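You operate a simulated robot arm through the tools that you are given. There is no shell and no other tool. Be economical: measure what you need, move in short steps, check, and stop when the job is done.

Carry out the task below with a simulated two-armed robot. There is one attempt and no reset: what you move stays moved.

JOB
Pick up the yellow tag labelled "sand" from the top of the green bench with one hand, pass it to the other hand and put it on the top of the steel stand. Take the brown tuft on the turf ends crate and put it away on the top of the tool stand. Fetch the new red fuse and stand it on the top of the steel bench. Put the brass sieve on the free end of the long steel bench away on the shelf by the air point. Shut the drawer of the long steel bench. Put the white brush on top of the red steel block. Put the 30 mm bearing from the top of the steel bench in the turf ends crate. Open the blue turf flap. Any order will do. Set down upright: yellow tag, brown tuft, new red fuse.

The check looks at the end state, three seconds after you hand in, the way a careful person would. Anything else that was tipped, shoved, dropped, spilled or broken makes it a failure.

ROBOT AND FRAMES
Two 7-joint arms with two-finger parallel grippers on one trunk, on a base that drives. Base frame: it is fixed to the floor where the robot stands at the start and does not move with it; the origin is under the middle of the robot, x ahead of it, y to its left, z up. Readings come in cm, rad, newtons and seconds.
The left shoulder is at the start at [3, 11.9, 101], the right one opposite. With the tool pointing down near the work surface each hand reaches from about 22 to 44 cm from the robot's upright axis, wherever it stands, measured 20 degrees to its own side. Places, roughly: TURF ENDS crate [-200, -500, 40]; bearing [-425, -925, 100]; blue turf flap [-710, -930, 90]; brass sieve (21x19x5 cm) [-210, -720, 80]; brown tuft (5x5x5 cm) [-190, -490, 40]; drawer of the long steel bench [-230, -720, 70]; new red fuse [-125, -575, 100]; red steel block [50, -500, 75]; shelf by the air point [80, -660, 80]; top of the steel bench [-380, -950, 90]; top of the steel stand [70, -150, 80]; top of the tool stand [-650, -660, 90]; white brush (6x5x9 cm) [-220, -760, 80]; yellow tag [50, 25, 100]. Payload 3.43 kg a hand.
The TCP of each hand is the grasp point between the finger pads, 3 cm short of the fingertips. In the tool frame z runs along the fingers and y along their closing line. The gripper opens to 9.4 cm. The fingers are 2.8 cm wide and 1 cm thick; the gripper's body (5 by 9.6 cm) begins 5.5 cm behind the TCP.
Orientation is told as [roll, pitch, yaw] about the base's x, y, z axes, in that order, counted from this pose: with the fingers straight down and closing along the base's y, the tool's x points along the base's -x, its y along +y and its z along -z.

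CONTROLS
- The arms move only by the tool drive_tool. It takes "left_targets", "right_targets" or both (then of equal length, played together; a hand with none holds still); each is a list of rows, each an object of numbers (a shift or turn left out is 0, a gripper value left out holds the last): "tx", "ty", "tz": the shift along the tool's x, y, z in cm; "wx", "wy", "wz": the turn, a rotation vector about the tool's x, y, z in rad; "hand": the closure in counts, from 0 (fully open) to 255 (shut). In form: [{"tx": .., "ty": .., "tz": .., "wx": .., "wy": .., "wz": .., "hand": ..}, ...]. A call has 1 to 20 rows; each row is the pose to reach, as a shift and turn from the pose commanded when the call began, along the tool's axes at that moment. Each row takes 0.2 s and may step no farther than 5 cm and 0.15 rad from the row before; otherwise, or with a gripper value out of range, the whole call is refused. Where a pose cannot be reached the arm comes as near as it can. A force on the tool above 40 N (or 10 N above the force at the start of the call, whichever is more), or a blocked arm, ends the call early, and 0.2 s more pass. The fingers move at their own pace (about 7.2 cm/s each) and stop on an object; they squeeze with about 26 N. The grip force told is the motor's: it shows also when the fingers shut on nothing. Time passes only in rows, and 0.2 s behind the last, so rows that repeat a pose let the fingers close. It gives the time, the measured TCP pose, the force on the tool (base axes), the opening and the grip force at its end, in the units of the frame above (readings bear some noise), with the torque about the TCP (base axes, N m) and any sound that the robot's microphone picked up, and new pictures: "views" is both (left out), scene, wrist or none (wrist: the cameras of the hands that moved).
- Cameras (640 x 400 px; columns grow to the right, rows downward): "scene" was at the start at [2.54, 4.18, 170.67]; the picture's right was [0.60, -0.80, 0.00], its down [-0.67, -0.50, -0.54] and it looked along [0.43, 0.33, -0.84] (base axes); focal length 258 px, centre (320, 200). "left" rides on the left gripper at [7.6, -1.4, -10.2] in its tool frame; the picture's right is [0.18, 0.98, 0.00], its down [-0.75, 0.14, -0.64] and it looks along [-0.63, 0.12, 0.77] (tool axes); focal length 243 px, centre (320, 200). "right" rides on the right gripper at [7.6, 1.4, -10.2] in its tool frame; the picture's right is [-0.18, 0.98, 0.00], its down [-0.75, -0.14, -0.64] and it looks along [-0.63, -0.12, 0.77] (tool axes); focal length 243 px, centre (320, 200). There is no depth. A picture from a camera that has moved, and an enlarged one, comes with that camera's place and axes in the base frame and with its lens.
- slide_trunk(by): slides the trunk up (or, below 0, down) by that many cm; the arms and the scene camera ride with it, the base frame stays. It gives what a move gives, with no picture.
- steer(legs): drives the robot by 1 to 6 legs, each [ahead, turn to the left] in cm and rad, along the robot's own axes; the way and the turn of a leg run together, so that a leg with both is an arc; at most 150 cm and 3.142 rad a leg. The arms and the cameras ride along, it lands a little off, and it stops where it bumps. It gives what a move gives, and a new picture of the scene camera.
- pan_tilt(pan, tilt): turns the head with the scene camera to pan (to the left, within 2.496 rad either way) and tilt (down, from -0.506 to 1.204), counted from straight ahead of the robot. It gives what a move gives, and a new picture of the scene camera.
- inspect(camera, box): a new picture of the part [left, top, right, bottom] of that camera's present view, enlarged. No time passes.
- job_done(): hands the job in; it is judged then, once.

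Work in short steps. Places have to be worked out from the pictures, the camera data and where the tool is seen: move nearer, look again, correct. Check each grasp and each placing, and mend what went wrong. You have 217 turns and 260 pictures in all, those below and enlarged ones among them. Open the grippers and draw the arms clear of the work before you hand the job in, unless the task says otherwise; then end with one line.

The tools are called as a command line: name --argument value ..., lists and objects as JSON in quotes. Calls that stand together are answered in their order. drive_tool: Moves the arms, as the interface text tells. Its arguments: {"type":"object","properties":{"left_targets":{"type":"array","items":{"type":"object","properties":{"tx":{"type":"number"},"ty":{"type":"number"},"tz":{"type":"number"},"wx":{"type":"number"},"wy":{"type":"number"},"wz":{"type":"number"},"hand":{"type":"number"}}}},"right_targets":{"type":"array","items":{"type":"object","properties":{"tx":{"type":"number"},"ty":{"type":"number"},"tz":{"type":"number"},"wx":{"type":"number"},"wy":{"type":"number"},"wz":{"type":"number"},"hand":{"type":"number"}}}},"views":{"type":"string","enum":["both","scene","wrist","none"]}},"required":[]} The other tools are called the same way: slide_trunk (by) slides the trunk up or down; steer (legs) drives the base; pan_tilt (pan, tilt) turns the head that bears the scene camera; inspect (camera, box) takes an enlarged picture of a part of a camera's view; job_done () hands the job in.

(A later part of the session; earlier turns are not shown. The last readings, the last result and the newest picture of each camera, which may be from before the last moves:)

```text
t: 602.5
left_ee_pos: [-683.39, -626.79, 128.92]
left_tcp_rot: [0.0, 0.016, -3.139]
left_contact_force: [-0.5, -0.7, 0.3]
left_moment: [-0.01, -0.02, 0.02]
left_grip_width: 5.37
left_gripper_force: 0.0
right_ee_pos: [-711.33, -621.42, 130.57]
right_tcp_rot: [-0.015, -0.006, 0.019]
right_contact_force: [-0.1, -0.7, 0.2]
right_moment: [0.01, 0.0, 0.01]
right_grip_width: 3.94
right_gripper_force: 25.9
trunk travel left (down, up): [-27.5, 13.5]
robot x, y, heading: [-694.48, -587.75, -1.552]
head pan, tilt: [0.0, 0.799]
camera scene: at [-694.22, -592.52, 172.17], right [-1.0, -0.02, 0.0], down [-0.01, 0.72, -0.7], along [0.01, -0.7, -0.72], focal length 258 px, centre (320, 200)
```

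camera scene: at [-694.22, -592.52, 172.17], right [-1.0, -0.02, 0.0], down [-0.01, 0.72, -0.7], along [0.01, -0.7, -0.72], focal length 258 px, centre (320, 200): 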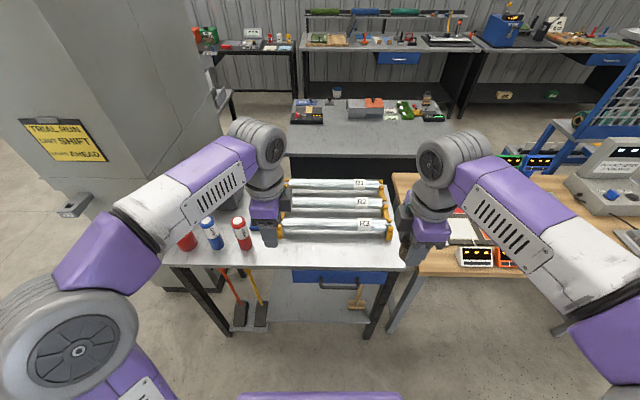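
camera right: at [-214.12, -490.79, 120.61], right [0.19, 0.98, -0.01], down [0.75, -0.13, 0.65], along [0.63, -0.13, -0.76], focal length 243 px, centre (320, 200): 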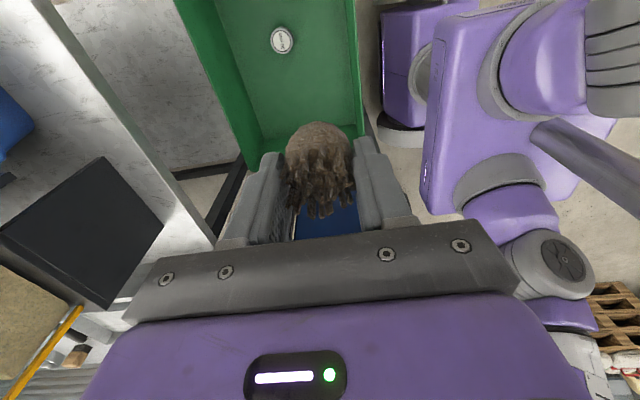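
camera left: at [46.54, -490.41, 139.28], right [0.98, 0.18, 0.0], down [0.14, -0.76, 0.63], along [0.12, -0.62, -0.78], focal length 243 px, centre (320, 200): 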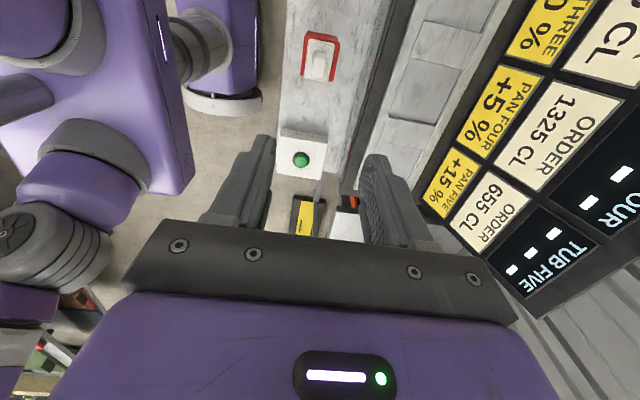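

There is a free strip at the front of the stand, y −640..−651. I drive 18 cm closer and bring the tuft over about [−706, −645.5].

steer --legs '[[18, -0.02]]'

drive_tool --right_targets '[{"tx": -1.5, "ty": -2, "tz": 4}, {"tx": -3, "ty": -4, "tz": 8}, {"tx": -4, "ty": -5.5, "tz": 12}, {"tx": -4, "ty": -5.5, "tz": 16}, {"tx": -4, "ty": -5.5, "tz": 20}, {"tx": -4, "ty": -5.5, "tz": 24}, {"tx": -4, "ty": -5.5, "tz": 28}, {"tx": -4, "ty": -5.5, "tz": 28}]' --views "both"

```text
t: 604.0
left_ee_pos: [-684.09, -644.43, 128.96]
left_tcp_rot: [0.0, 0.017, 3.123]
left_contact_force: [-0.5, 0.0, 0.3]
left_moment: [-0.01, 0.0, -0.02]
left_grip_width: 5.33
left_gripper_force: 0.0
right_ee_pos: [-711.9, -638.53, 130.66]
right_tcp_rot: [-0.015, -0.005, -0.003]
right_contact_force: [0.5, -0.5, -0.1]
right_moment: [0.03, -0.02, -0.05]
right_grip_width: 3.94
right_gripper_force: 25.4
trunk travel left (down, up): [-27.5, 13.5]
robot x, y, heading: [-693.94, -604.71, -1.571]
head pan, tilt: [0.0, 0.799]
camera scene: at [-694.14, -610.06, 172.16], right [-1.0, 0.0, 0.0], down [0.0, 0.72, -0.7], along [0.0, -0.7, -0.72], focal length 258 px, centre (320, 200)
```

scene: 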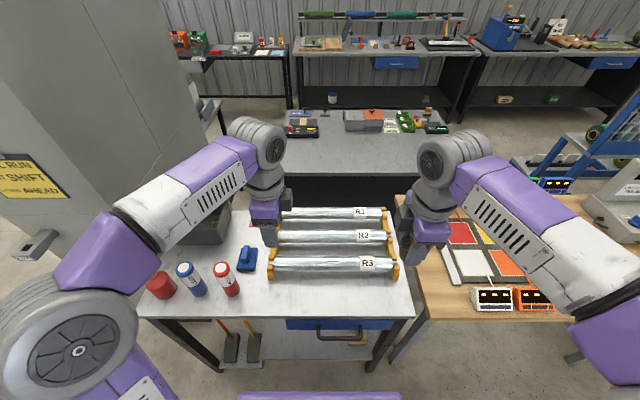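

```text
t: 605.8
left_ee_pos: [-683.98, -644.32, 128.92]
left_tcp_rot: [0.001, 0.015, 3.125]
left_contact_force: [0.3, -0.9, -0.5]
left_moment: [0.0, 0.01, 0.01]
left_grip_width: 5.36
left_gripper_force: 0.2
right_ee_pos: [-707.91, -644.58, 102.41]
right_tcp_rot: [-0.016, -0.006, -0.002]
right_contact_force: [-1.0, -0.9, -0.3]
right_moment: [-0.01, -0.01, 0.01]
right_grip_width: 3.95
right_gripper_force: 26.0
trunk travel left (down, up): [-27.5, 13.5]
robot x, y, heading: [-694.19, -604.69, -1.573]
head pan, tilt: [0.0, 0.799]
camera scene: at [-694.13, -609.91, 172.17], right [-1.0, 0.0, 0.0], down [0.0, 0.72, -0.7], along [0.0, -0.7, -0.72], focal length 258 px, centre (320, 200)
camera right: at [-715.57, -642.91, 112.6], right [0.19, 0.98, -0.02], down [0.75, -0.13, 0.65], along [0.63, -0.13, -0.76], focal length 243 px, centre (320, 200)
```

scene: 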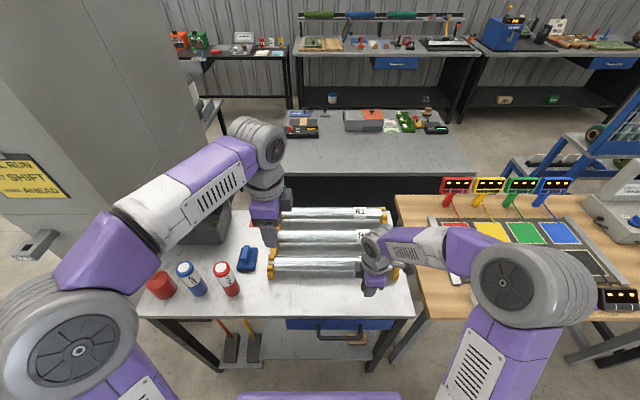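
right: 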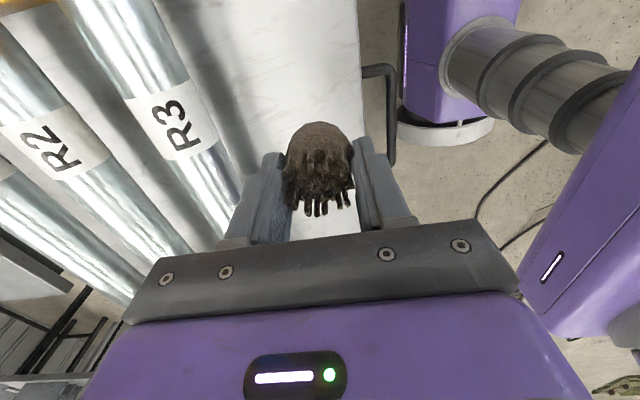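

I shift 1.9 cm further onto the stand and lower slowly.

drive_tool --right_targets '[{"ty": -1, "tz": 2}, {"ty": -1.9, "tz": 4}, {"ty": -1.9, "tz": 5.5}, {"ty": -1.9, "tz": 6.5}, {"ty": -1.9, "tz": 7}, {"ty": -1.9, "tz": 7.4}, {"ty": -1.9, "tz": 7.8}, {"ty": -1.9, "tz": 8.2}, {"ty": -1.9, "tz": 8.6}, {"ty": -1.9, "tz": 9.0}, {"ty": -1.9, "tz": 9.4}, {"ty": -1.9, "tz": 9.7}, {"ty": -1.9, "tz": 10}, {"ty": -1.9, "tz": 10.3}, {"ty": -1.9, "tz": 10.6}]' --views "wrist"

```text
t: 609.0
left_ee_pos: [-684.12, -644.34, 129.03]
left_tcp_rot: [0.001, 0.016, 3.125]
left_contact_force: [0.3, -0.1, -0.7]
left_moment: [0.02, 0.04, 0.0]
left_grip_width: 5.36
left_gripper_force: 0.0
right_ee_pos: [-707.69, -646.5, 92.05]
right_tcp_rot: [-0.018, -0.007, -0.003]
right_contact_force: [0.7, 1.4, 5.3]
right_moment: [0.08, -0.07, 0.04]
right_grip_width: 3.99
right_gripper_force: 26.6
trunk travel left (down, up): [-27.5, 13.5]
robot x, y, heading: [-693.86, -605.27, -1.572]
head pan, tilt: [0.0, 0.799]
camera right: at [-715.27, -644.9, 102.19], right [0.19, 0.98, -0.02], down [0.75, -0.13, 0.65], along [0.63, -0.13, -0.76], focal length 243 px, centre (320, 200)
```

right: 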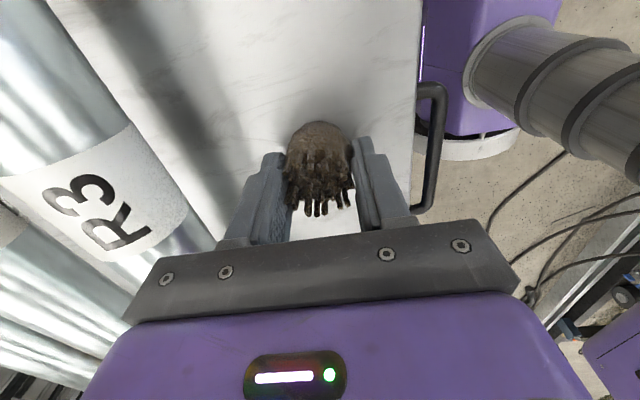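

Just touching (5 N). I open slowly and check.

drive_tool --right_targets '[{"tz": 0.1}, {"tz": 0.1, "hand": 140}, {"tz": 0.1, "hand": 120}, {"tz": 0.1, "hand": 100}, {"tz": 0.1, "hand": 100}, {"tz": -0.5, "hand": 90}, {"tz": -2}, {"tz": -5}, {"tz": -9}, {"tz": -13}, {"tz": -17}, {"tz": -17}]' --views "both"

```text
t: 611.6
left_ee_pos: [-684.09, -644.39, 128.91]
left_tcp_rot: [-0.001, 0.013, 3.124]
left_contact_force: [0.3, -0.2, 0.0]
left_moment: [0.01, 0.03, 0.0]
left_grip_width: 5.36
left_gripper_force: 0.0
right_ee_pos: [-707.8, -646.52, 109.14]
right_tcp_rot: [-0.014, -0.005, -0.002]
right_contact_force: [-0.4, 0.0, -0.3]
right_moment: [0.03, -0.02, 0.0]
right_grip_width: 6.09
right_gripper_force: 0.0
trunk travel left (down, up): [-27.5, 13.5]
robot x, y, heading: [-694.12, -605.28, -1.565]
head pan, tilt: [0.0, 0.799]
camera scene: at [-694.15, -610.04, 172.16], right [-1.0, 0.0, 0.0], down [0.0, 0.72, -0.7], along [0.0, -0.7, -0.72], focal length 258 px, centre (320, 200)
camera right: at [-715.41, -644.87, 119.18], right [0.19, 0.98, -0.01], down [0.75, -0.13, 0.65], along [0.63, -0.13, -0.76], focal length 243 px, centre (320, 200)
```

scene: 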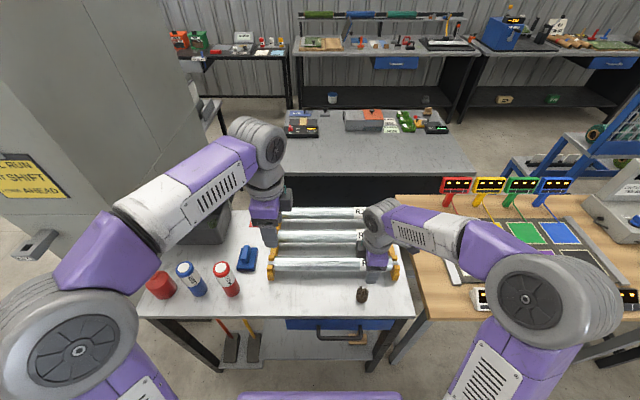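
right: 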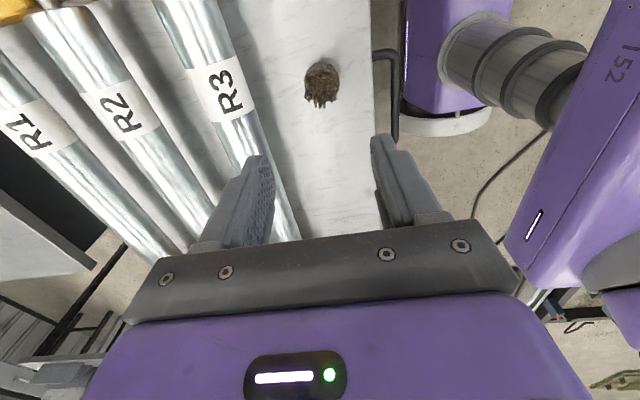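

The tuft stands on the tool stand. I raise the right hand to travel height and retrace the western route.

drive_tool --right_targets '[{"tz": -4}, {"tz": -8, "ty": 1}, {"tz": -12, "ty": 3}, {"tz": -16, "ty": 6}, {"tz": -20, "ty": 8}, {"tz": -21, "ty": 8}]' --views "none"

steer --legs '[[-23, 0], [0, -1.571], [120, 0], [120, 0], [105, 0], [0, 1.571]]'

```text
t: 613.0
left_ee_pos: [-684.02, -644.48, 129.07]
left_tcp_rot: [0.0, 0.016, 3.124]
left_contact_force: [0.3, -0.3, -0.6]
left_moment: [0.02, 0.0, 0.01]
left_grip_width: 5.36
left_gripper_force: 0.1
right_ee_pos: [-707.57, -637.96, 129.95]
right_tcp_rot: [-0.017, -0.006, -0.003]
right_contact_force: [0.1, 0.1, -0.5]
right_moment: [-0.02, -0.02, 0.0]
right_grip_width: 6.07
right_gripper_force: 0.0
trunk travel left (down, up): [-27.5, 13.5]
robot x, y, heading: [-694.24, -604.87, -1.57]
head pan, tilt: [0.0, 0.799]
```

```text
t: 638.9
left_ee_pos: [-1034.4, -620.37, 128.99]
left_tcp_rot: [-0.001, 0.016, 3.075]
left_contact_force: [-0.5, -0.4, 0.1]
left_moment: [0.0, 0.0, -0.02]
left_grip_width: 5.34
left_gripper_force: 0.1
right_ee_pos: [-1057.54, -612.93, 129.85]
right_tcp_rot: [-0.016, -0.005, -0.05]
right_contact_force: [-0.5, 0.7, -0.1]
right_moment: [-0.02, 0.01, 0.0]
right_grip_width: 6.05
right_gripper_force: 0.1
trunk travel left (down, up): [-27.5, 13.5]
robot x, y, heading: [-1042.75, -580.59, -1.618]
head pan, tilt: [0.0, 0.799]
camera scene: at [-1042.77, -585.49, 172.16], right [-1.0, 0.05, 0.0], down [0.03, 0.72, -0.7], along [-0.03, -0.7, -0.72], focal length 258 px, centre (320, 200)
```

scene: 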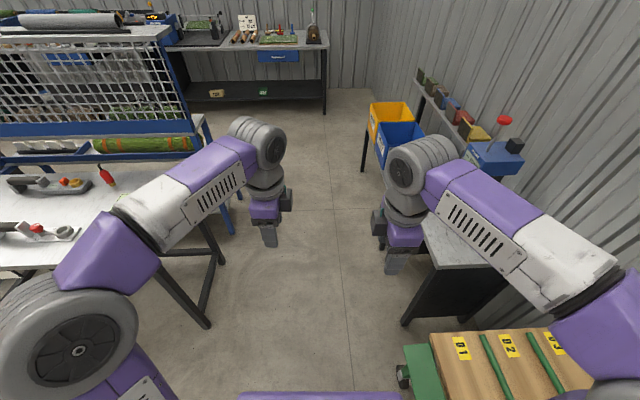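

I correct the heading and drive south through the gap, then east along the aisle.

steer --legs '[[0, 0.066], [140, 0], [136, 0], [0, 1.555], [120, 0], [120, 0]]'

steer --legs '[[0, 0.0], [120, 0], [120, 0]]'

```text
t: 667.8
left_ee_pos: [-761.96, -852.02, 128.98]
left_tcp_rot: [0.001, 0.015, -1.596]
left_contact_force: [-0.2, 0.1, 0.5]
left_moment: [-0.03, -0.01, 0.03]
left_grip_width: 5.34
left_gripper_force: 0.0
right_ee_pos: [-768.66, -875.37, 129.93]
right_tcp_rot: [-0.014, -0.004, 1.558]
right_contact_force: [-0.4, -1.0, -0.9]
right_moment: [-0.01, 0.01, -0.03]
right_grip_width: 6.07
right_gripper_force: 0.0
trunk travel left (down, up): [-27.5, 13.5]
robot x, y, heading: [-801.51, -862.07, -0.007]
head pan, tilt: [0.0, 0.799]
camera scene: at [-796.51, -861.68, 172.16], right [-0.01, -1.0, 0.0], down [-0.72, 0.01, -0.7], along [0.7, -0.01, -0.72], focal length 258 px, centre (320, 200)
```

scene: 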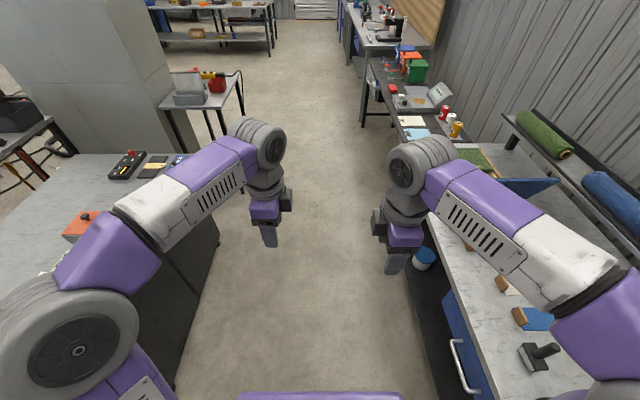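

```text
t: 679.8
left_ee_pos: [-523.5, -847.59, 129.03]
left_tcp_rot: [0.0, 0.017, -1.561]
left_contact_force: [-1.1, -0.6, 0.4]
left_moment: [0.0, 0.01, -0.04]
left_grip_width: 5.35
left_gripper_force: 0.1
right_ee_pos: [-529.19, -871.2, 129.91]
right_tcp_rot: [-0.016, -0.005, 1.595]
right_contact_force: [0.0, -0.9, 0.5]
right_moment: [0.06, -0.01, 0.05]
right_grip_width: 6.08
right_gripper_force: 0.1
trunk travel left (down, up): [-27.5, 13.5]
robot x, y, heading: [-562.42, -858.69, 0.029]
head pan, tilt: [0.0, 0.799]
camera scene: at [-557.63, -858.58, 172.16], right [0.03, -1.0, 0.0], down [-0.72, -0.02, -0.7], along [0.7, 0.02, -0.72], focal length 258 px, centre (320, 200)
```

scene: 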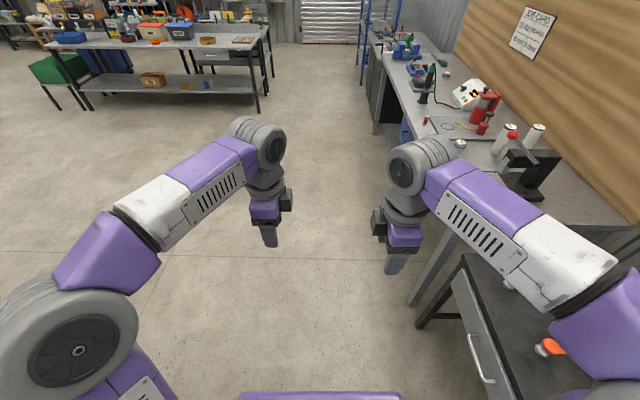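

The aisle is clear. I drive diagonally to the sieve's side of the long bench and face it.

steer --legs '[[0, 0.52], [136, 0], [136, 0], [0, -0.549]]'

pan_tilt --pan 0.0 --tilt 0.6

```text
t: 695.9
left_ee_pos: [-289.6, -711.76, 128.92]
left_tcp_rot: [0.001, 0.016, -1.613]
left_contact_force: [-1.4, -0.2, 0.1]
left_moment: [-0.04, -0.01, 0.0]
left_grip_width: 5.35
left_gripper_force: 0.0
right_ee_pos: [-296.64, -735.08, 129.83]
right_tcp_rot: [-0.016, -0.006, 1.545]
right_contact_force: [0.6, 1.3, -0.1]
right_moment: [0.0, -0.01, -0.01]
right_grip_width: 6.09
right_gripper_force: 0.0
trunk travel left (down, up): [-27.5, 13.5]
robot x, y, heading: [-329.42, -721.11, -0.026]
head pan, tilt: [0.0, 0.799]
camera scene: at [-324.37, -720.97, 172.16], right [-0.02, -1.0, 0.0], down [-0.72, 0.02, -0.7], along [0.7, -0.02, -0.72], focal length 258 px, centre (320, 200)
```

scene: 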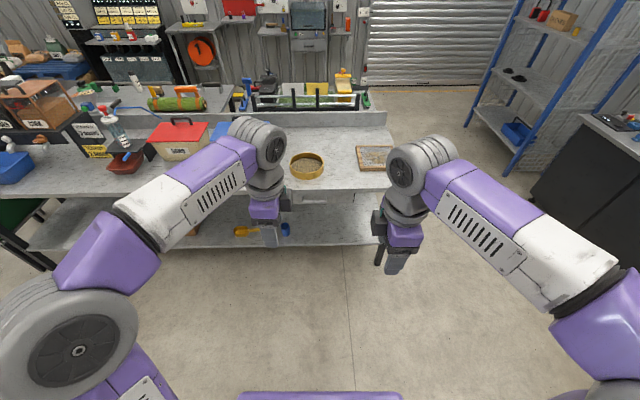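

```text
t: 696.6
left_ee_pos: [-289.7, -711.87, 128.95]
left_tcp_rot: [0.001, 0.015, -1.612]
left_contact_force: [-0.1, -0.2, 0.3]
left_moment: [-0.01, 0.02, -0.01]
left_grip_width: 5.35
left_gripper_force: 0.1
right_ee_pos: [-296.48, -735.05, 129.91]
right_tcp_rot: [-0.014, -0.006, 1.544]
right_contact_force: [0.1, 0.4, -0.5]
right_moment: [-0.03, 0.01, -0.03]
right_grip_width: 6.07
right_gripper_force: 0.0
trunk travel left (down, up): [-27.5, 13.5]
robot x, y, heading: [-329.77, -721.0, -0.023]
head pan, tilt: [0.0, 0.6]
camera scene: at [-323.59, -720.96, 173.84], right [-0.02, -1.0, 0.0], down [-0.57, 0.01, -0.82], along [0.82, -0.02, -0.57], focal length 258 px, centre (320, 200)
```

scene: 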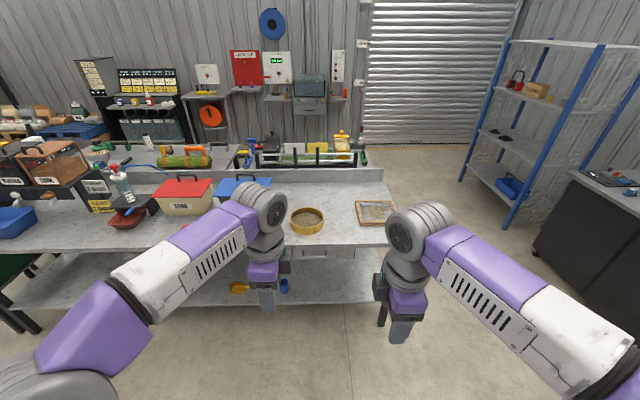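

I approach to about (−267, −717), centred on the sieve.

steer --legs '[[0, 0.085], [62, 0], [0, -0.062]]'

pan_tilt --pan 0.0 --tilt 0.95

```text
t: 701.1
left_ee_pos: [-227.79, -707.04, 128.96]
left_tcp_rot: [-0.001, 0.016, -1.588]
left_contact_force: [-0.5, 0.6, -0.5]
left_moment: [0.01, 0.01, 0.01]
left_grip_width: 5.31
left_gripper_force: 0.1
right_ee_pos: [-234.27, -730.51, 129.9]
right_tcp_rot: [-0.016, -0.006, 1.567]
right_contact_force: [0.4, -0.4, 0.4]
right_moment: [-0.04, -0.03, -0.02]
right_grip_width: 6.07
right_gripper_force: 0.1
trunk travel left (down, up): [-27.5, 13.5]
robot x, y, heading: [-267.19, -717.18, 0.0]
head pan, tilt: [0.0, 0.6]
camera scene: at [-261.55, -717.09, 173.85], right [0.0, -1.0, 0.0], down [-0.56, 0.0, -0.83], along [0.83, 0.0, -0.56], focal length 258 px, centre (320, 200)
```

scene: 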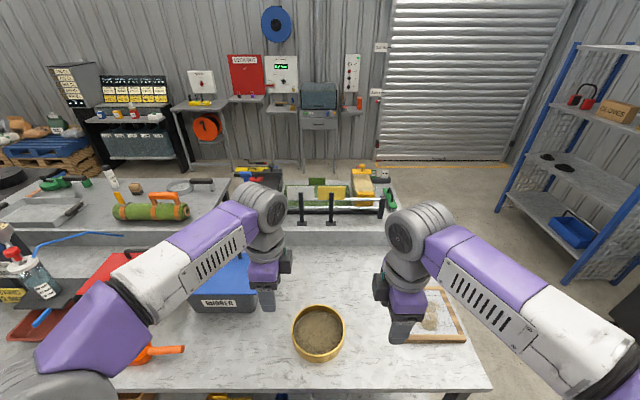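

```text
t: 701.9
left_ee_pos: [-227.96, -707.13, 128.97]
left_tcp_rot: [0.0, 0.016, -1.588]
left_contact_force: [-0.5, -0.1, -0.4]
left_moment: [0.0, 0.02, -0.02]
left_grip_width: 5.33
left_gripper_force: 0.2
right_ee_pos: [-234.3, -730.52, 129.92]
right_tcp_rot: [-0.015, -0.004, 1.568]
right_contact_force: [-0.1, 0.2, 0.0]
right_moment: [0.02, -0.01, -0.01]
right_grip_width: 6.11
right_gripper_force: 0.1
trunk travel left (down, up): [-27.5, 13.5]
robot x, y, heading: [-267.72, -717.19, -0.005]
head pan, tilt: [0.0, 0.949]
camera scene: at [-263.12, -717.05, 171.02], right [0.0, -1.0, 0.0], down [-0.81, 0.0, -0.58], along [0.58, 0.0, -0.81], focal length 258 px, centre (320, 200)
```

scene: 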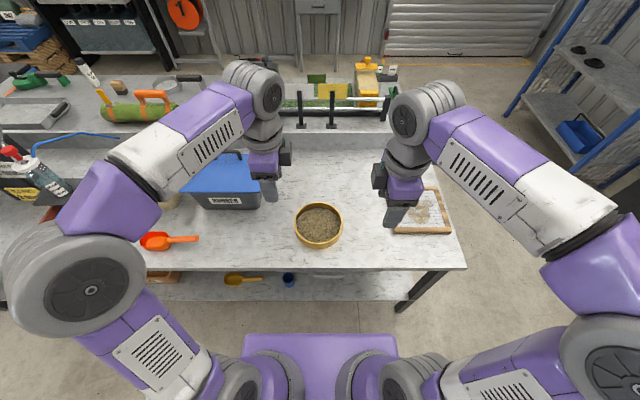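

Sieve rim centre is about [−212.4, −716.8], rim z≈87, radius ~9.2. I drive 12 cm closer and turn both hands to close sideways, one over each side of the rim.

steer --legs '[[12, 0.005]]'

drive_tool --left_targets '[{"wz": -0.132, "ty": 0.3, "tz": 2}, {"wz": -0.265, "ty": 0.6, "tz": 4}, {"wz": -0.397, "ty": 0.9, "tz": 6}, {"wz": -0.53, "ty": 1.2, "tz": 8}, {"wz": -0.662, "ty": 1.5, "tz": 10}, {"wz": -0.794, "ty": 1.8, "tz": 12}, {"wz": -0.926, "ty": 2.1, "tz": 14}, {"wz": -1.06, "ty": 2.4, "tz": 16}, {"wz": -1.19, "ty": 2.7, "tz": 18}, {"wz": -1.32, "ty": 3, "tz": 20}, {"wz": -1.456, "ty": 3.3, "tx": -0.3, "tz": 22}, {"wz": -1.588, "ty": 3.6, "tx": -0.6, "tz": 24}, {"wz": -1.588, "ty": 3.6, "tx": -0.6, "tz": 24}]' --right_targets '[{"wz": 0.131, "ty": -0.8, "tx": -0.4, "tz": 2}, {"wz": 0.262, "ty": -1.6, "tx": -0.8, "tz": 4}, {"wz": 0.393, "ty": -2.5, "tx": -1.2, "tz": 6}, {"wz": 0.523, "ty": -3.3, "tx": -1.6, "tz": 8}, {"wz": 0.654, "ty": -4.1, "tx": -2, "tz": 10}, {"wz": 0.785, "ty": -5, "tx": -2.4, "tz": 12}, {"wz": 0.916, "ty": -5.8, "tx": -2.8, "tz": 14}, {"wz": 1.047, "ty": -6.6, "tx": -3.2, "tz": 16}, {"wz": 1.178, "ty": -7.4, "tx": -3.6, "tz": 18}, {"wz": 1.309, "ty": -8.2, "tx": -4, "tz": 20}, {"wz": 1.44, "ty": -9, "tx": -4.3, "tz": 22.5}, {"wz": 1.571, "ty": -9.9, "tx": -4.6, "tz": 24.9}, {"wz": 1.571, "ty": -9.9, "tx": -4.6, "tz": 24.9}]' --views "both"

```text
t: 703.1
left_ee_pos: [-215.82, -706.93, 128.98]
left_tcp_rot: [0.0, 0.016, -1.586]
left_contact_force: [0.8, 0.1, -0.4]
left_moment: [-0.01, 0.0, -0.01]
left_grip_width: 5.33
left_gripper_force: 0.0
right_ee_pos: [-222.28, -730.45, 129.99]
right_tcp_rot: [-0.016, -0.005, 1.571]
right_contact_force: [0.3, 0.3, 0.4]
right_moment: [-0.01, 0.0, 0.03]
right_grip_width: 6.07
right_gripper_force: 0.0
trunk travel left (down, up): [-27.5, 13.5]
robot x, y, heading: [-255.22, -716.84, -0.001]
head pan, tilt: [0.0, 0.949]
camera scene: at [-251.12, -717.06, 171.01], right [0.0, -1.0, 0.0], down [-0.81, 0.0, -0.58], along [0.58, 0.0, -0.81], focal length 258 px, centre (320, 200)
```

scene: 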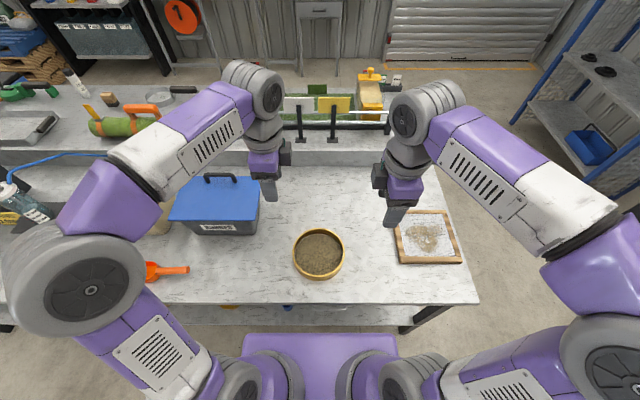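

```text
t: 705.9
left_ee_pos: [-212.34, -707.08, 104.87]
left_tcp_rot: [0.017, -0.002, 0.002]
left_contact_force: [-0.1, -0.6, 0.1]
left_moment: [-0.03, 0.0, -0.02]
left_grip_width: 5.32
left_gripper_force: 0.1
right_ee_pos: [-211.93, -725.72, 105.27]
right_tcp_rot: [0.005, -0.019, -0.002]
right_contact_force: [-0.9, 0.5, -0.8]
right_moment: [-0.01, -0.03, 0.06]
right_grip_width: 6.09
right_gripper_force: 0.1
trunk travel left (down, up): [-27.5, 13.5]
robot x, y, heading: [-255.12, -717.02, -0.002]
head pan, tilt: [0.0, 0.949]
camera scene: at [-251.24, -717.06, 171.02], right [0.0, -1.0, 0.0], down [-0.81, 0.0, -0.58], along [0.58, 0.0, -0.81], focal length 258 px, centre (320, 200)
camera right: at [-219.68, -724.32, 115.32], right [0.19, 0.98, 0.01], down [0.74, -0.15, 0.65], along [0.64, -0.12, -0.76], focal length 243 px, centre (320, 200)
camera left: at [-219.94, -708.64, 115.04], right [-0.19, 0.98, 0.02], down [0.75, 0.13, 0.65], along [0.63, 0.13, -0.76], focal length 243 px, centre (320, 200)
```

scene: 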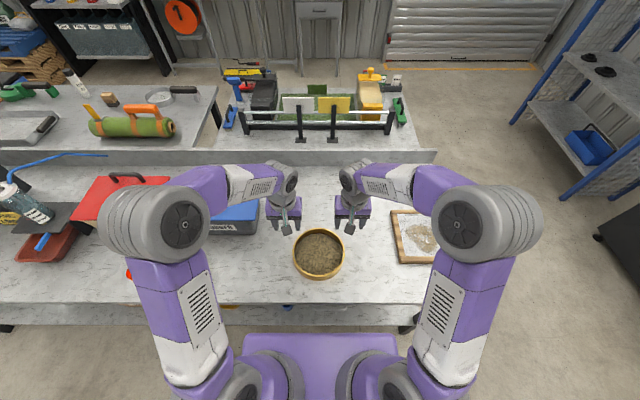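
right: 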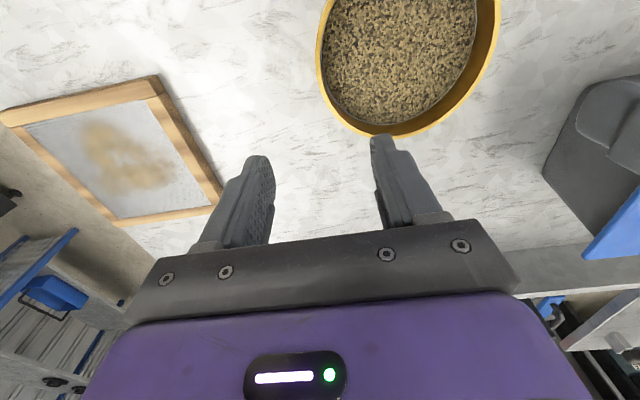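
left: 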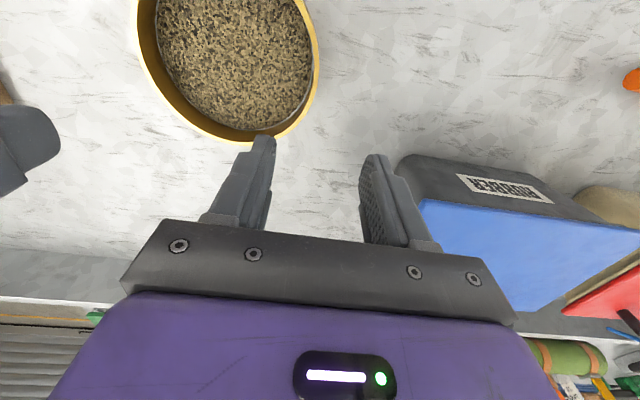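

Sieve centre is [−213.7, −716.35], r≈9. I align both hands over the rim walls and descend to just above.

drive_tool --left_targets '[{"tx": 0.7, "ty": -0.25, "tz": 2, "hand": 140}, {"tx": 1.5, "ty": -0.5, "tz": 5, "hand": 140}, {"tx": 1.5, "ty": -0.5, "tz": 8, "hand": 140}, {"tx": 1.5, "ty": -0.5, "tz": 11, "hand": 140}, {"tx": 1.5, "ty": -0.5, "tz": 12.5, "hand": 140}, {"tx": 1.5, "ty": -0.5, "tz": 12.5, "hand": 140}]' --right_targets '[{"tx": 0.9, "ty": 0.3, "tz": 2, "hand": 140}, {"tx": 1.9, "ty": 0.6, "tz": 5, "hand": 140}, {"tx": 1.9, "ty": 0.6, "tz": 8, "hand": 140}, {"tx": 1.9, "ty": 0.6, "tz": 11, "hand": 140}, {"tx": 1.9, "ty": 0.6, "tz": 12.9, "hand": 140}, {"tx": 1.9, "ty": 0.6, "tz": 12.9, "hand": 140}]' --views "wrist"

```text
t: 707.3
left_ee_pos: [-213.98, -707.49, 92.47]
left_tcp_rot: [0.016, -0.001, 0.001]
left_contact_force: [-0.2, 0.8, -0.3]
left_moment: [0.03, 0.0, -0.01]
left_grip_width: 4.25
left_gripper_force: 0.0
right_ee_pos: [-213.59, -725.0, 92.44]
right_tcp_rot: [0.005, -0.018, 0.0]
right_contact_force: [0.2, -0.1, -0.1]
right_moment: [-0.01, 0.02, -0.02]
right_grip_width: 4.23
right_gripper_force: 0.2
trunk travel left (down, up): [-27.5, 13.5]
robot x, y, heading: [-255.19, -717.11, 0.007]
head pan, tilt: [0.0, 0.949]
camera right: at [-221.33, -723.65, 102.45], right [0.18, 0.98, 0.01], down [0.74, -0.14, 0.65], along [0.64, -0.11, -0.76], focal length 243 px, centre (320, 200)
camera left: at [-221.52, -709.02, 102.59], right [-0.19, 0.98, 0.02], down [0.75, 0.13, 0.65], along [0.63, 0.13, -0.76], focal length 243 px, centre (320, 200)
```

right: 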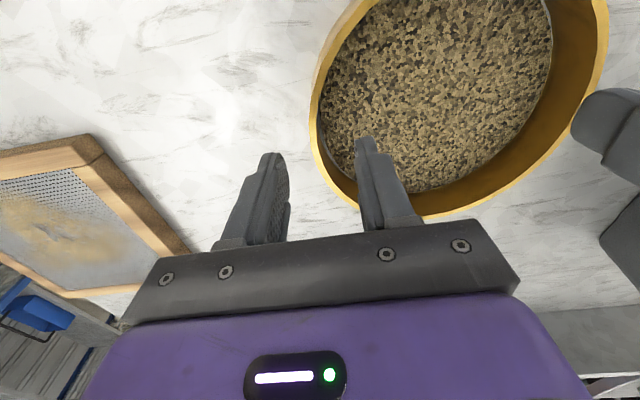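
left: 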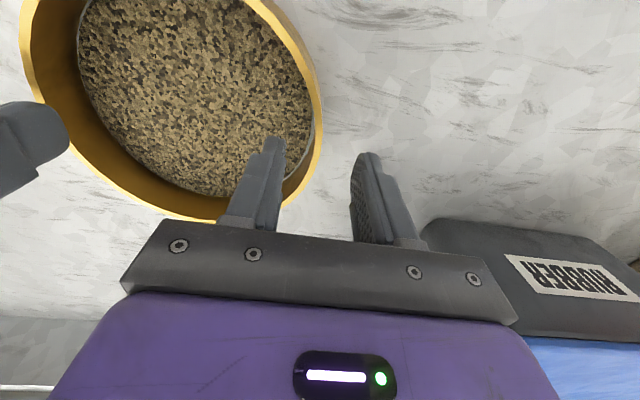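

The rim passes between both finger pairs; its widest point is ~1.8 cm nearer me. I shift back and descend 4.5 cm.

drive_tool --left_targets '[{"tx": 1, "tz": 0}, {"tx": 1.7, "tz": 0}, {"tx": 1.7, "tz": 1}, {"tx": 1.7, "tz": 2}, {"tx": 1.7, "tz": 3}, {"tx": 1.7, "tz": 3.7}, {"tx": 1.7, "tz": 4.4}, {"tx": 1.7, "tz": 4.4}]' --right_targets '[{"tx": 1, "tz": 0}, {"tx": 2.1, "tz": 0}, {"tx": 2.1, "tz": 1}, {"tx": 2.1, "tz": 2}, {"tx": 2.1, "tz": 3}, {"tx": 2.1, "tz": 3.7}, {"tx": 2.1, "tz": 4.4}, {"tx": 2.1, "tz": 4.4}]' --views "wrist"

```text
t: 709.1
left_ee_pos: [-215.55, -707.52, 88.14]
left_tcp_rot: [0.015, -0.003, 0.001]
left_contact_force: [-0.7, 0.4, -0.6]
left_moment: [0.0, 0.01, -0.01]
left_grip_width: 4.24
left_gripper_force: 0.0
right_ee_pos: [-215.63, -724.92, 87.74]
right_tcp_rot: [0.006, -0.016, 0.0]
right_contact_force: [-0.7, 0.1, 0.1]
right_moment: [0.01, 0.0, -0.02]
right_grip_width: 4.22
right_gripper_force: 0.1
trunk travel left (down, up): [-27.5, 13.5]
robot x, y, heading: [-255.43, -717.0, 0.001]
head pan, tilt: [0.0, 0.949]
camera right: at [-223.42, -723.62, 97.89], right [0.18, 0.98, 0.01], down [0.74, -0.14, 0.65], along [0.64, -0.11, -0.76], focal length 243 px, centre (320, 200)
camera left: at [-223.2, -708.91, 98.21], right [-0.19, 0.98, 0.02], down [0.75, 0.13, 0.65], along [0.63, 0.13, -0.76], focal length 243 px, centre (320, 200)
```

right: 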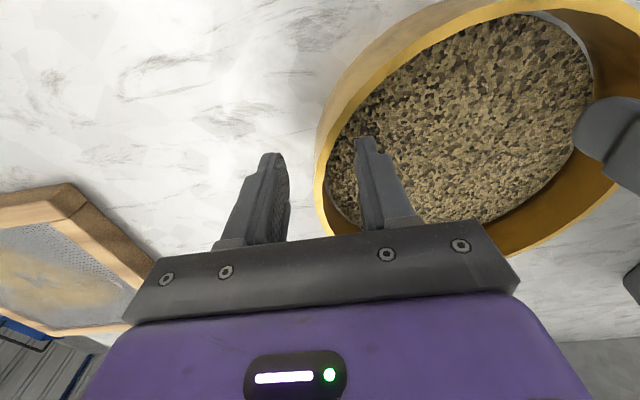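
left: 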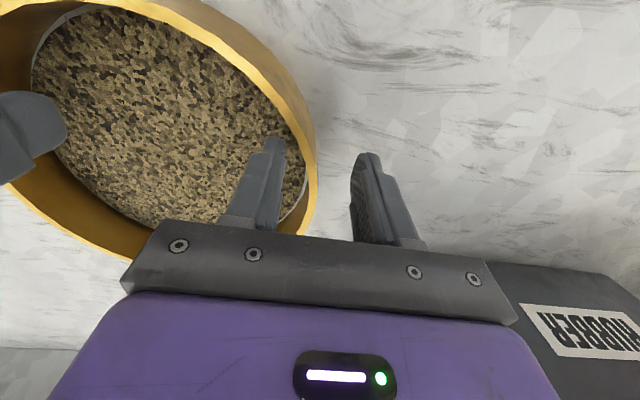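

No contact yet. I go 1.3 cm lower for a deeper rim grip, then close both hands.

drive_tool --left_targets '[{"tz": 0.5}, {"tz": 1.0}, {"tz": 1.4}, {"tz": 1.4}, {"tz": 1.4, "hand": 200}, {"tz": 1.4, "hand": 255}, {"tz": 1.4, "hand": 255}, {"tz": 1.4, "hand": 255}, {"tz": 1.4, "hand": 255}]' --right_targets '[{"tz": 0.4}, {"tz": 0.8}, {"tz": 1.0}, {"tz": 1.0}, {"tz": 1.0, "hand": 200}, {"tz": 1.0, "hand": 255}, {"tz": 1.0, "hand": 255}, {"tz": 1.0, "hand": 255}, {"tz": 1.0, "hand": 255}]' --views "wrist"

```text
t: 711.1
left_ee_pos: [-215.79, -707.25, 86.65]
left_tcp_rot: [0.019, 0.0, 0.004]
left_contact_force: [-4.7, 14.2, -0.4]
left_moment: [0.05, 0.23, -0.56]
left_grip_width: 0.73
left_gripper_force: 26.0
right_ee_pos: [-215.63, -725.2, 87.05]
right_tcp_rot: [0.005, -0.021, -0.005]
right_contact_force: [5.2, -20.2, 33.4]
right_moment: [-0.4, 0.23, -0.45]
right_grip_width: 0.27
right_gripper_force: 25.8
trunk travel left (down, up): [-27.5, 13.5]
robot x, y, heading: [-255.37, -716.84, 0.002]
head pan, tilt: [0.0, 0.949]
camera right: at [-223.42, -723.71, 96.98], right [0.19, 0.98, 0.01], down [0.74, -0.15, 0.66], along [0.65, -0.12, -0.75], focal length 243 px, centre (320, 200)
camera left: at [-223.36, -708.75, 96.81], right [-0.19, 0.98, 0.02], down [0.75, 0.13, 0.64], along [0.63, 0.13, -0.76], focal length 243 px, centre (320, 200)
```

right: 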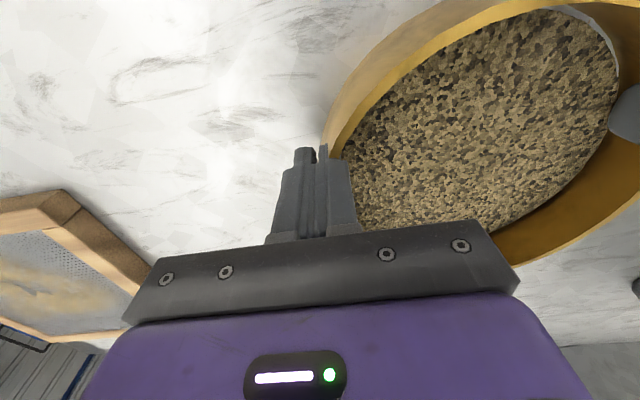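
left: 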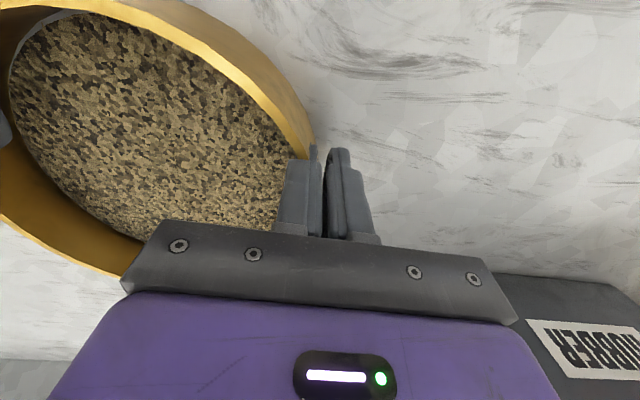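

Both grip the rim, but each hand is pulled outward ~0.4 cm and the right presses down. I relax both outward 0.4 cm and the right up 0.2 cm, then read forces.

drive_tool --left_targets '[{"ty": 0.2, "hand": 255}, {"ty": 0.4}, {"ty": 0.4}]' --right_targets '[{"ty": -0.2, "tz": -0.1, "hand": 255}, {"ty": -0.4, "tz": -0.25}, {"ty": -0.4, "tz": -0.25}]' --views "none"

```text
t: 711.9
left_ee_pos: [-215.41, -707.34, 86.62]
left_tcp_rot: [0.014, -0.004, -0.002]
left_contact_force: [-7.0, -12.0, 0.0]
left_moment: [0.01, 0.48, -0.63]
left_grip_width: 0.71
left_gripper_force: 25.7
right_ee_pos: [-215.67, -725.1, 87.0]
right_tcp_rot: [0.008, -0.017, 0.002]
right_contact_force: [7.3, 11.6, -5.4]
right_moment: [-0.42, -0.46, -0.72]
right_grip_width: 0.27
right_gripper_force: 26.6
trunk travel left (down, up): [-27.5, 13.5]
robot x, y, heading: [-255.18, -717.24, -0.002]
head pan, tilt: [0.0, 0.949]
```

Forces are equal and opposite through the sieve, so both hands hold it. I halve the offset and lift both together 2 cm slowly.

drive_tool --left_targets '[{"ty": -0.2}, {"ty": -0.2, "tz": -0.3}, {"ty": -0.2, "tz": -0.7}, {"ty": -0.2, "tz": -1.1}, {"ty": -0.2, "tz": -1.5}, {"ty": -0.2, "tz": -2}, {"ty": -0.2, "tz": -2}]' --right_targets '[{"ty": 0.2}, {"ty": 0.2, "tz": -0.3}, {"ty": 0.2, "tz": -0.7}, {"ty": 0.2, "tz": -1.1}, {"ty": 0.2, "tz": -1.5}, {"ty": 0.2, "tz": -2}, {"ty": 0.2, "tz": -2}]' --views "both"

```text
t: 713.5
left_ee_pos: [-215.5, -707.32, 88.75]
left_tcp_rot: [0.015, 0.0, -0.001]
left_contact_force: [-6.9, -16.5, -0.4]
left_moment: [-0.05, -0.49, -0.58]
left_grip_width: 0.75
left_gripper_force: 25.4
right_ee_pos: [-215.7, -725.24, 89.07]
right_tcp_rot: [0.008, -0.016, 0.001]
right_contact_force: [6.5, 16.0, -3.5]
right_moment: [-0.24, 0.52, -0.71]
right_grip_width: 0.3
right_gripper_force: 26.4
trunk travel left (down, up): [-27.5, 13.5]
robot x, y, heading: [-255.19, -717.04, -0.002]
head pan, tilt: [0.0, 0.949]
camera scene: at [-251.09, -717.05, 171.01], right [0.0, -1.0, 0.0], down [-0.81, 0.0, -0.58], along [0.58, 0.0, -0.81], focal length 258 px, centre (320, 200)
camera right: at [-223.43, -723.81, 99.16], right [0.18, 0.98, 0.01], down [0.74, -0.14, 0.65], along [0.64, -0.11, -0.76], focal length 243 px, centre (320, 200)
camera left: at [-223.11, -708.71, 98.86], right [-0.18, 0.98, 0.01], down [0.75, 0.13, 0.64], along [0.63, 0.13, -0.76], focal length 243 px, centre (320, 200)
```

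scene: 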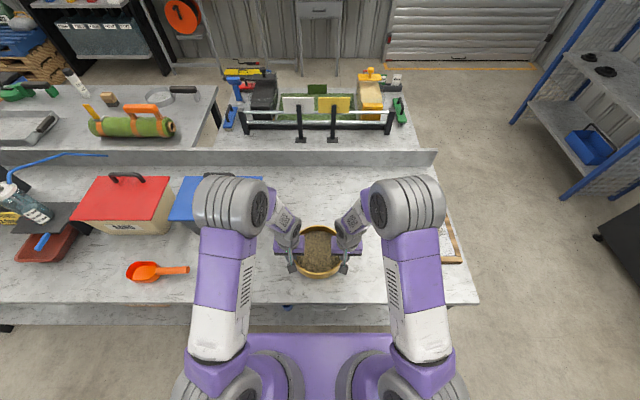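
right: 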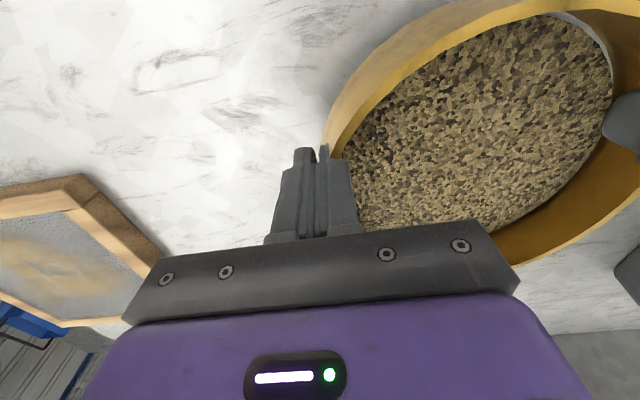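
left: 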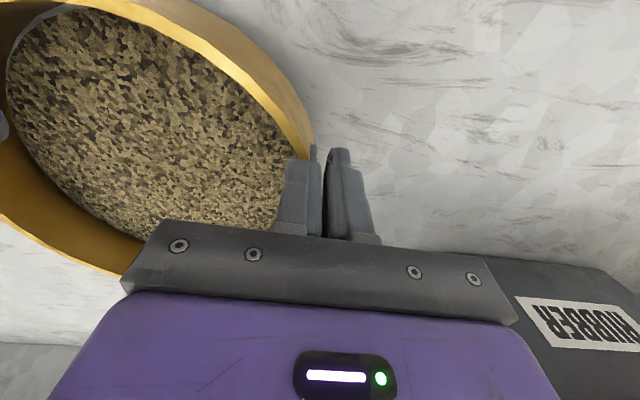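

The sieve is up and level; it is light. I lift both hands together to z≈120 and draw back 8 cm.

drive_tool --left_targets '[{"ty": -0.2, "tz": -1}, {"ty": -0.2, "tz": -3}, {"ty": -0.2, "tz": -6}, {"ty": -0.2, "tz": -9}, {"ty": -0.2, "tz": -12}, {"ty": -0.2, "tz": -15}, {"ty": -0.2, "tz": -18}, {"ty": -0.2, "tz": -21}, {"ty": -0.2, "tz": -24, "tx": 1}, {"ty": -0.2, "tz": -27, "tx": 2.5}, {"ty": -0.2, "tz": -29, "tx": 4.5}, {"ty": -0.2, "tz": -30, "tx": 6.5}, {"ty": -0.2, "tz": -30, "tx": 8}, {"ty": -0.2, "tz": -30, "tx": 8}]' --right_targets '[{"ty": 0.2, "tz": -1}, {"ty": 0.2, "tz": -3}, {"ty": 0.2, "tz": -6}, {"ty": 0.2, "tz": -9}, {"ty": 0.2, "tz": -12}, {"ty": 0.2, "tz": -15}, {"ty": 0.2, "tz": -18}, {"ty": 0.2, "tz": -21}, {"ty": 0.2, "tz": -24, "tx": 1}, {"ty": 0.2, "tz": -27, "tx": 2.5}, {"ty": 0.2, "tz": -29, "tx": 4.5}, {"ty": 0.2, "tz": -30, "tx": 6.5}, {"ty": 0.2, "tz": -30, "tx": 8}, {"ty": 0.2, "tz": -30, "tx": 8}]' --views "both"

```text
t: 716.5
left_ee_pos: [-223.33, -707.62, 118.79]
left_tcp_rot: [0.021, 0.001, 0.002]
left_contact_force: [-7.0, 32.8, -1.3]
left_moment: [0.04, -0.48, -0.59]
left_grip_width: 0.78
left_gripper_force: 26.0
right_ee_pos: [-223.99, -725.49, 118.89]
right_tcp_rot: [0.0, -0.017, -0.003]
right_contact_force: [6.2, -34.0, -2.2]
right_moment: [-0.25, 0.55, -0.72]
right_grip_width: 0.33
right_gripper_force: 26.1
trunk travel left (down, up): [-27.5, 13.5]
robot x, y, heading: [-255.35, -716.85, 0.002]
head pan, tilt: [0.0, 0.949]
camera scene: at [-251.06, -717.06, 171.0], right [0.0, -1.0, 0.0], down [-0.81, 0.0, -0.58], along [0.58, 0.0, -0.81], focal length 258 px, centre (320, 200)
camera right: at [-231.7, -724.05, 128.97], right [0.19, 0.98, 0.0], down [0.74, -0.14, 0.65], along [0.64, -0.12, -0.76], focal length 243 px, centre (320, 200)
camera left: at [-231.07, -709.2, 128.85], right [-0.19, 0.98, 0.02], down [0.75, 0.13, 0.64], along [0.63, 0.14, -0.76], focal length 243 px, centre (320, 200)
```

scene: 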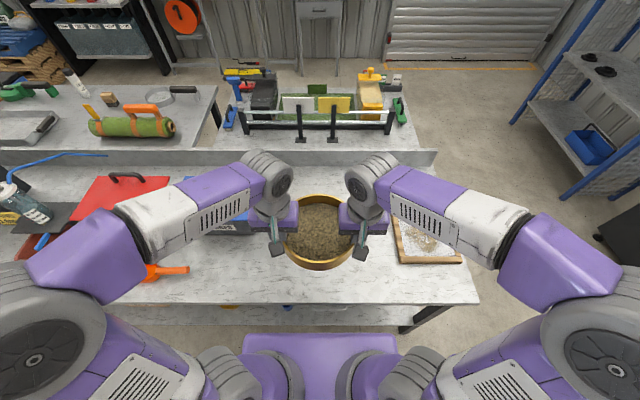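
right: 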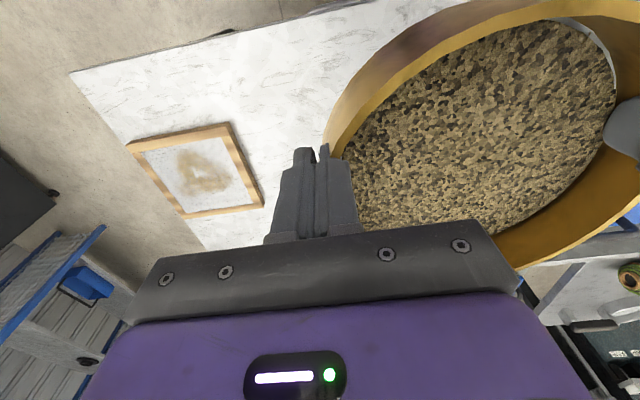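
left: 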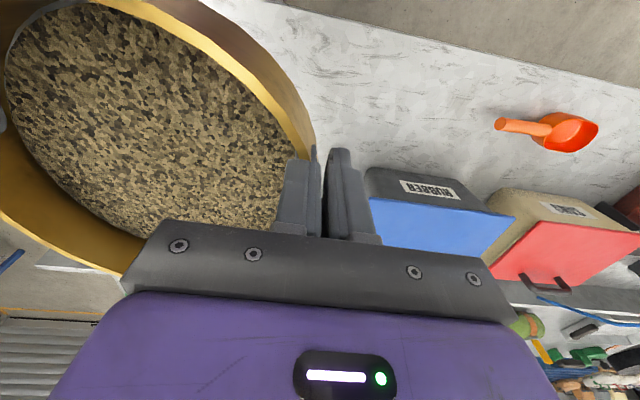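

Now the hands squeeze inward with 33 N; I ease each outward 0.25 cm.

drive_tool --left_targets '[{"ty": 0.13}, {"ty": 0.25}, {"ty": 0.25}]' --right_targets '[{"ty": -0.13}, {"ty": -0.25}, {"ty": -0.25}]' --views "none"

```text
t: 717.3
left_ee_pos: [-223.41, -707.67, 118.65]
left_tcp_rot: [0.018, -0.001, 0.001]
left_contact_force: [-6.8, 21.1, 1.2]
left_moment: [-0.01, -0.24, -0.54]
left_grip_width: 0.77
left_gripper_force: 26.2
right_ee_pos: [-224.12, -725.45, 118.95]
right_tcp_rot: [0.004, -0.017, -0.001]
right_contact_force: [6.3, -20.2, -5.0]
right_moment: [-0.54, 0.35, -0.71]
right_grip_width: 0.35
right_gripper_force: 26.0
trunk travel left (down, up): [-27.5, 13.5]
robot x, y, heading: [-255.62, -716.99, 0.0]
head pan, tilt: [0.0, 0.949]
```

Balanced enough. I carry the sieve: back out, then round the bench's south end toward the east aisle.

steer --legs '[[-75, 0], [0, -1.571], [123, 0], [0, 1.571], [120, 0]]'

```text
t: 740.6
left_ee_pos: [-176.34, -829.13, 118.62]
left_tcp_rot: [0.017, 0.0, 0.021]
left_contact_force: [-7.5, 15.0, -0.3]
left_moment: [0.04, 0.13, -0.56]
left_grip_width: 0.78
left_gripper_force: 25.8
right_ee_pos: [-176.5, -847.14, 119.01]
right_tcp_rot: [0.005, -0.016, 0.02]
right_contact_force: [6.7, -15.5, -4.0]
right_moment: [-0.34, 0.02, -0.75]
right_grip_width: 0.34
right_gripper_force: 26.1
trunk travel left (down, up): [-27.5, 13.5]
robot x, y, heading: [-207.92, -839.34, 0.023]
head pan, tilt: [0.0, 0.949]
camera scene: at [-203.8, -839.19, 171.01], right [0.02, -1.0, 0.0], down [-0.81, -0.02, -0.58], along [0.58, 0.01, -0.81], focal length 258 px, centre (320, 200)
```

scene: 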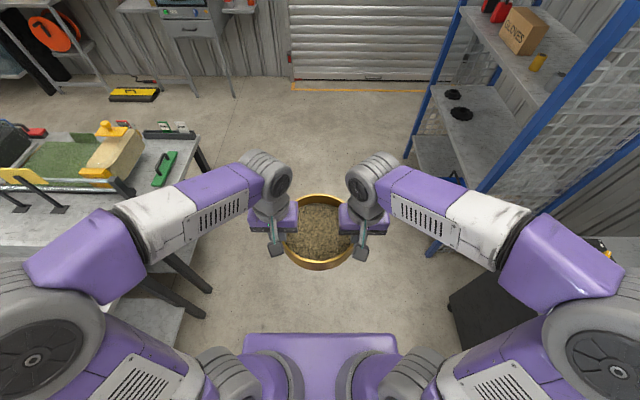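

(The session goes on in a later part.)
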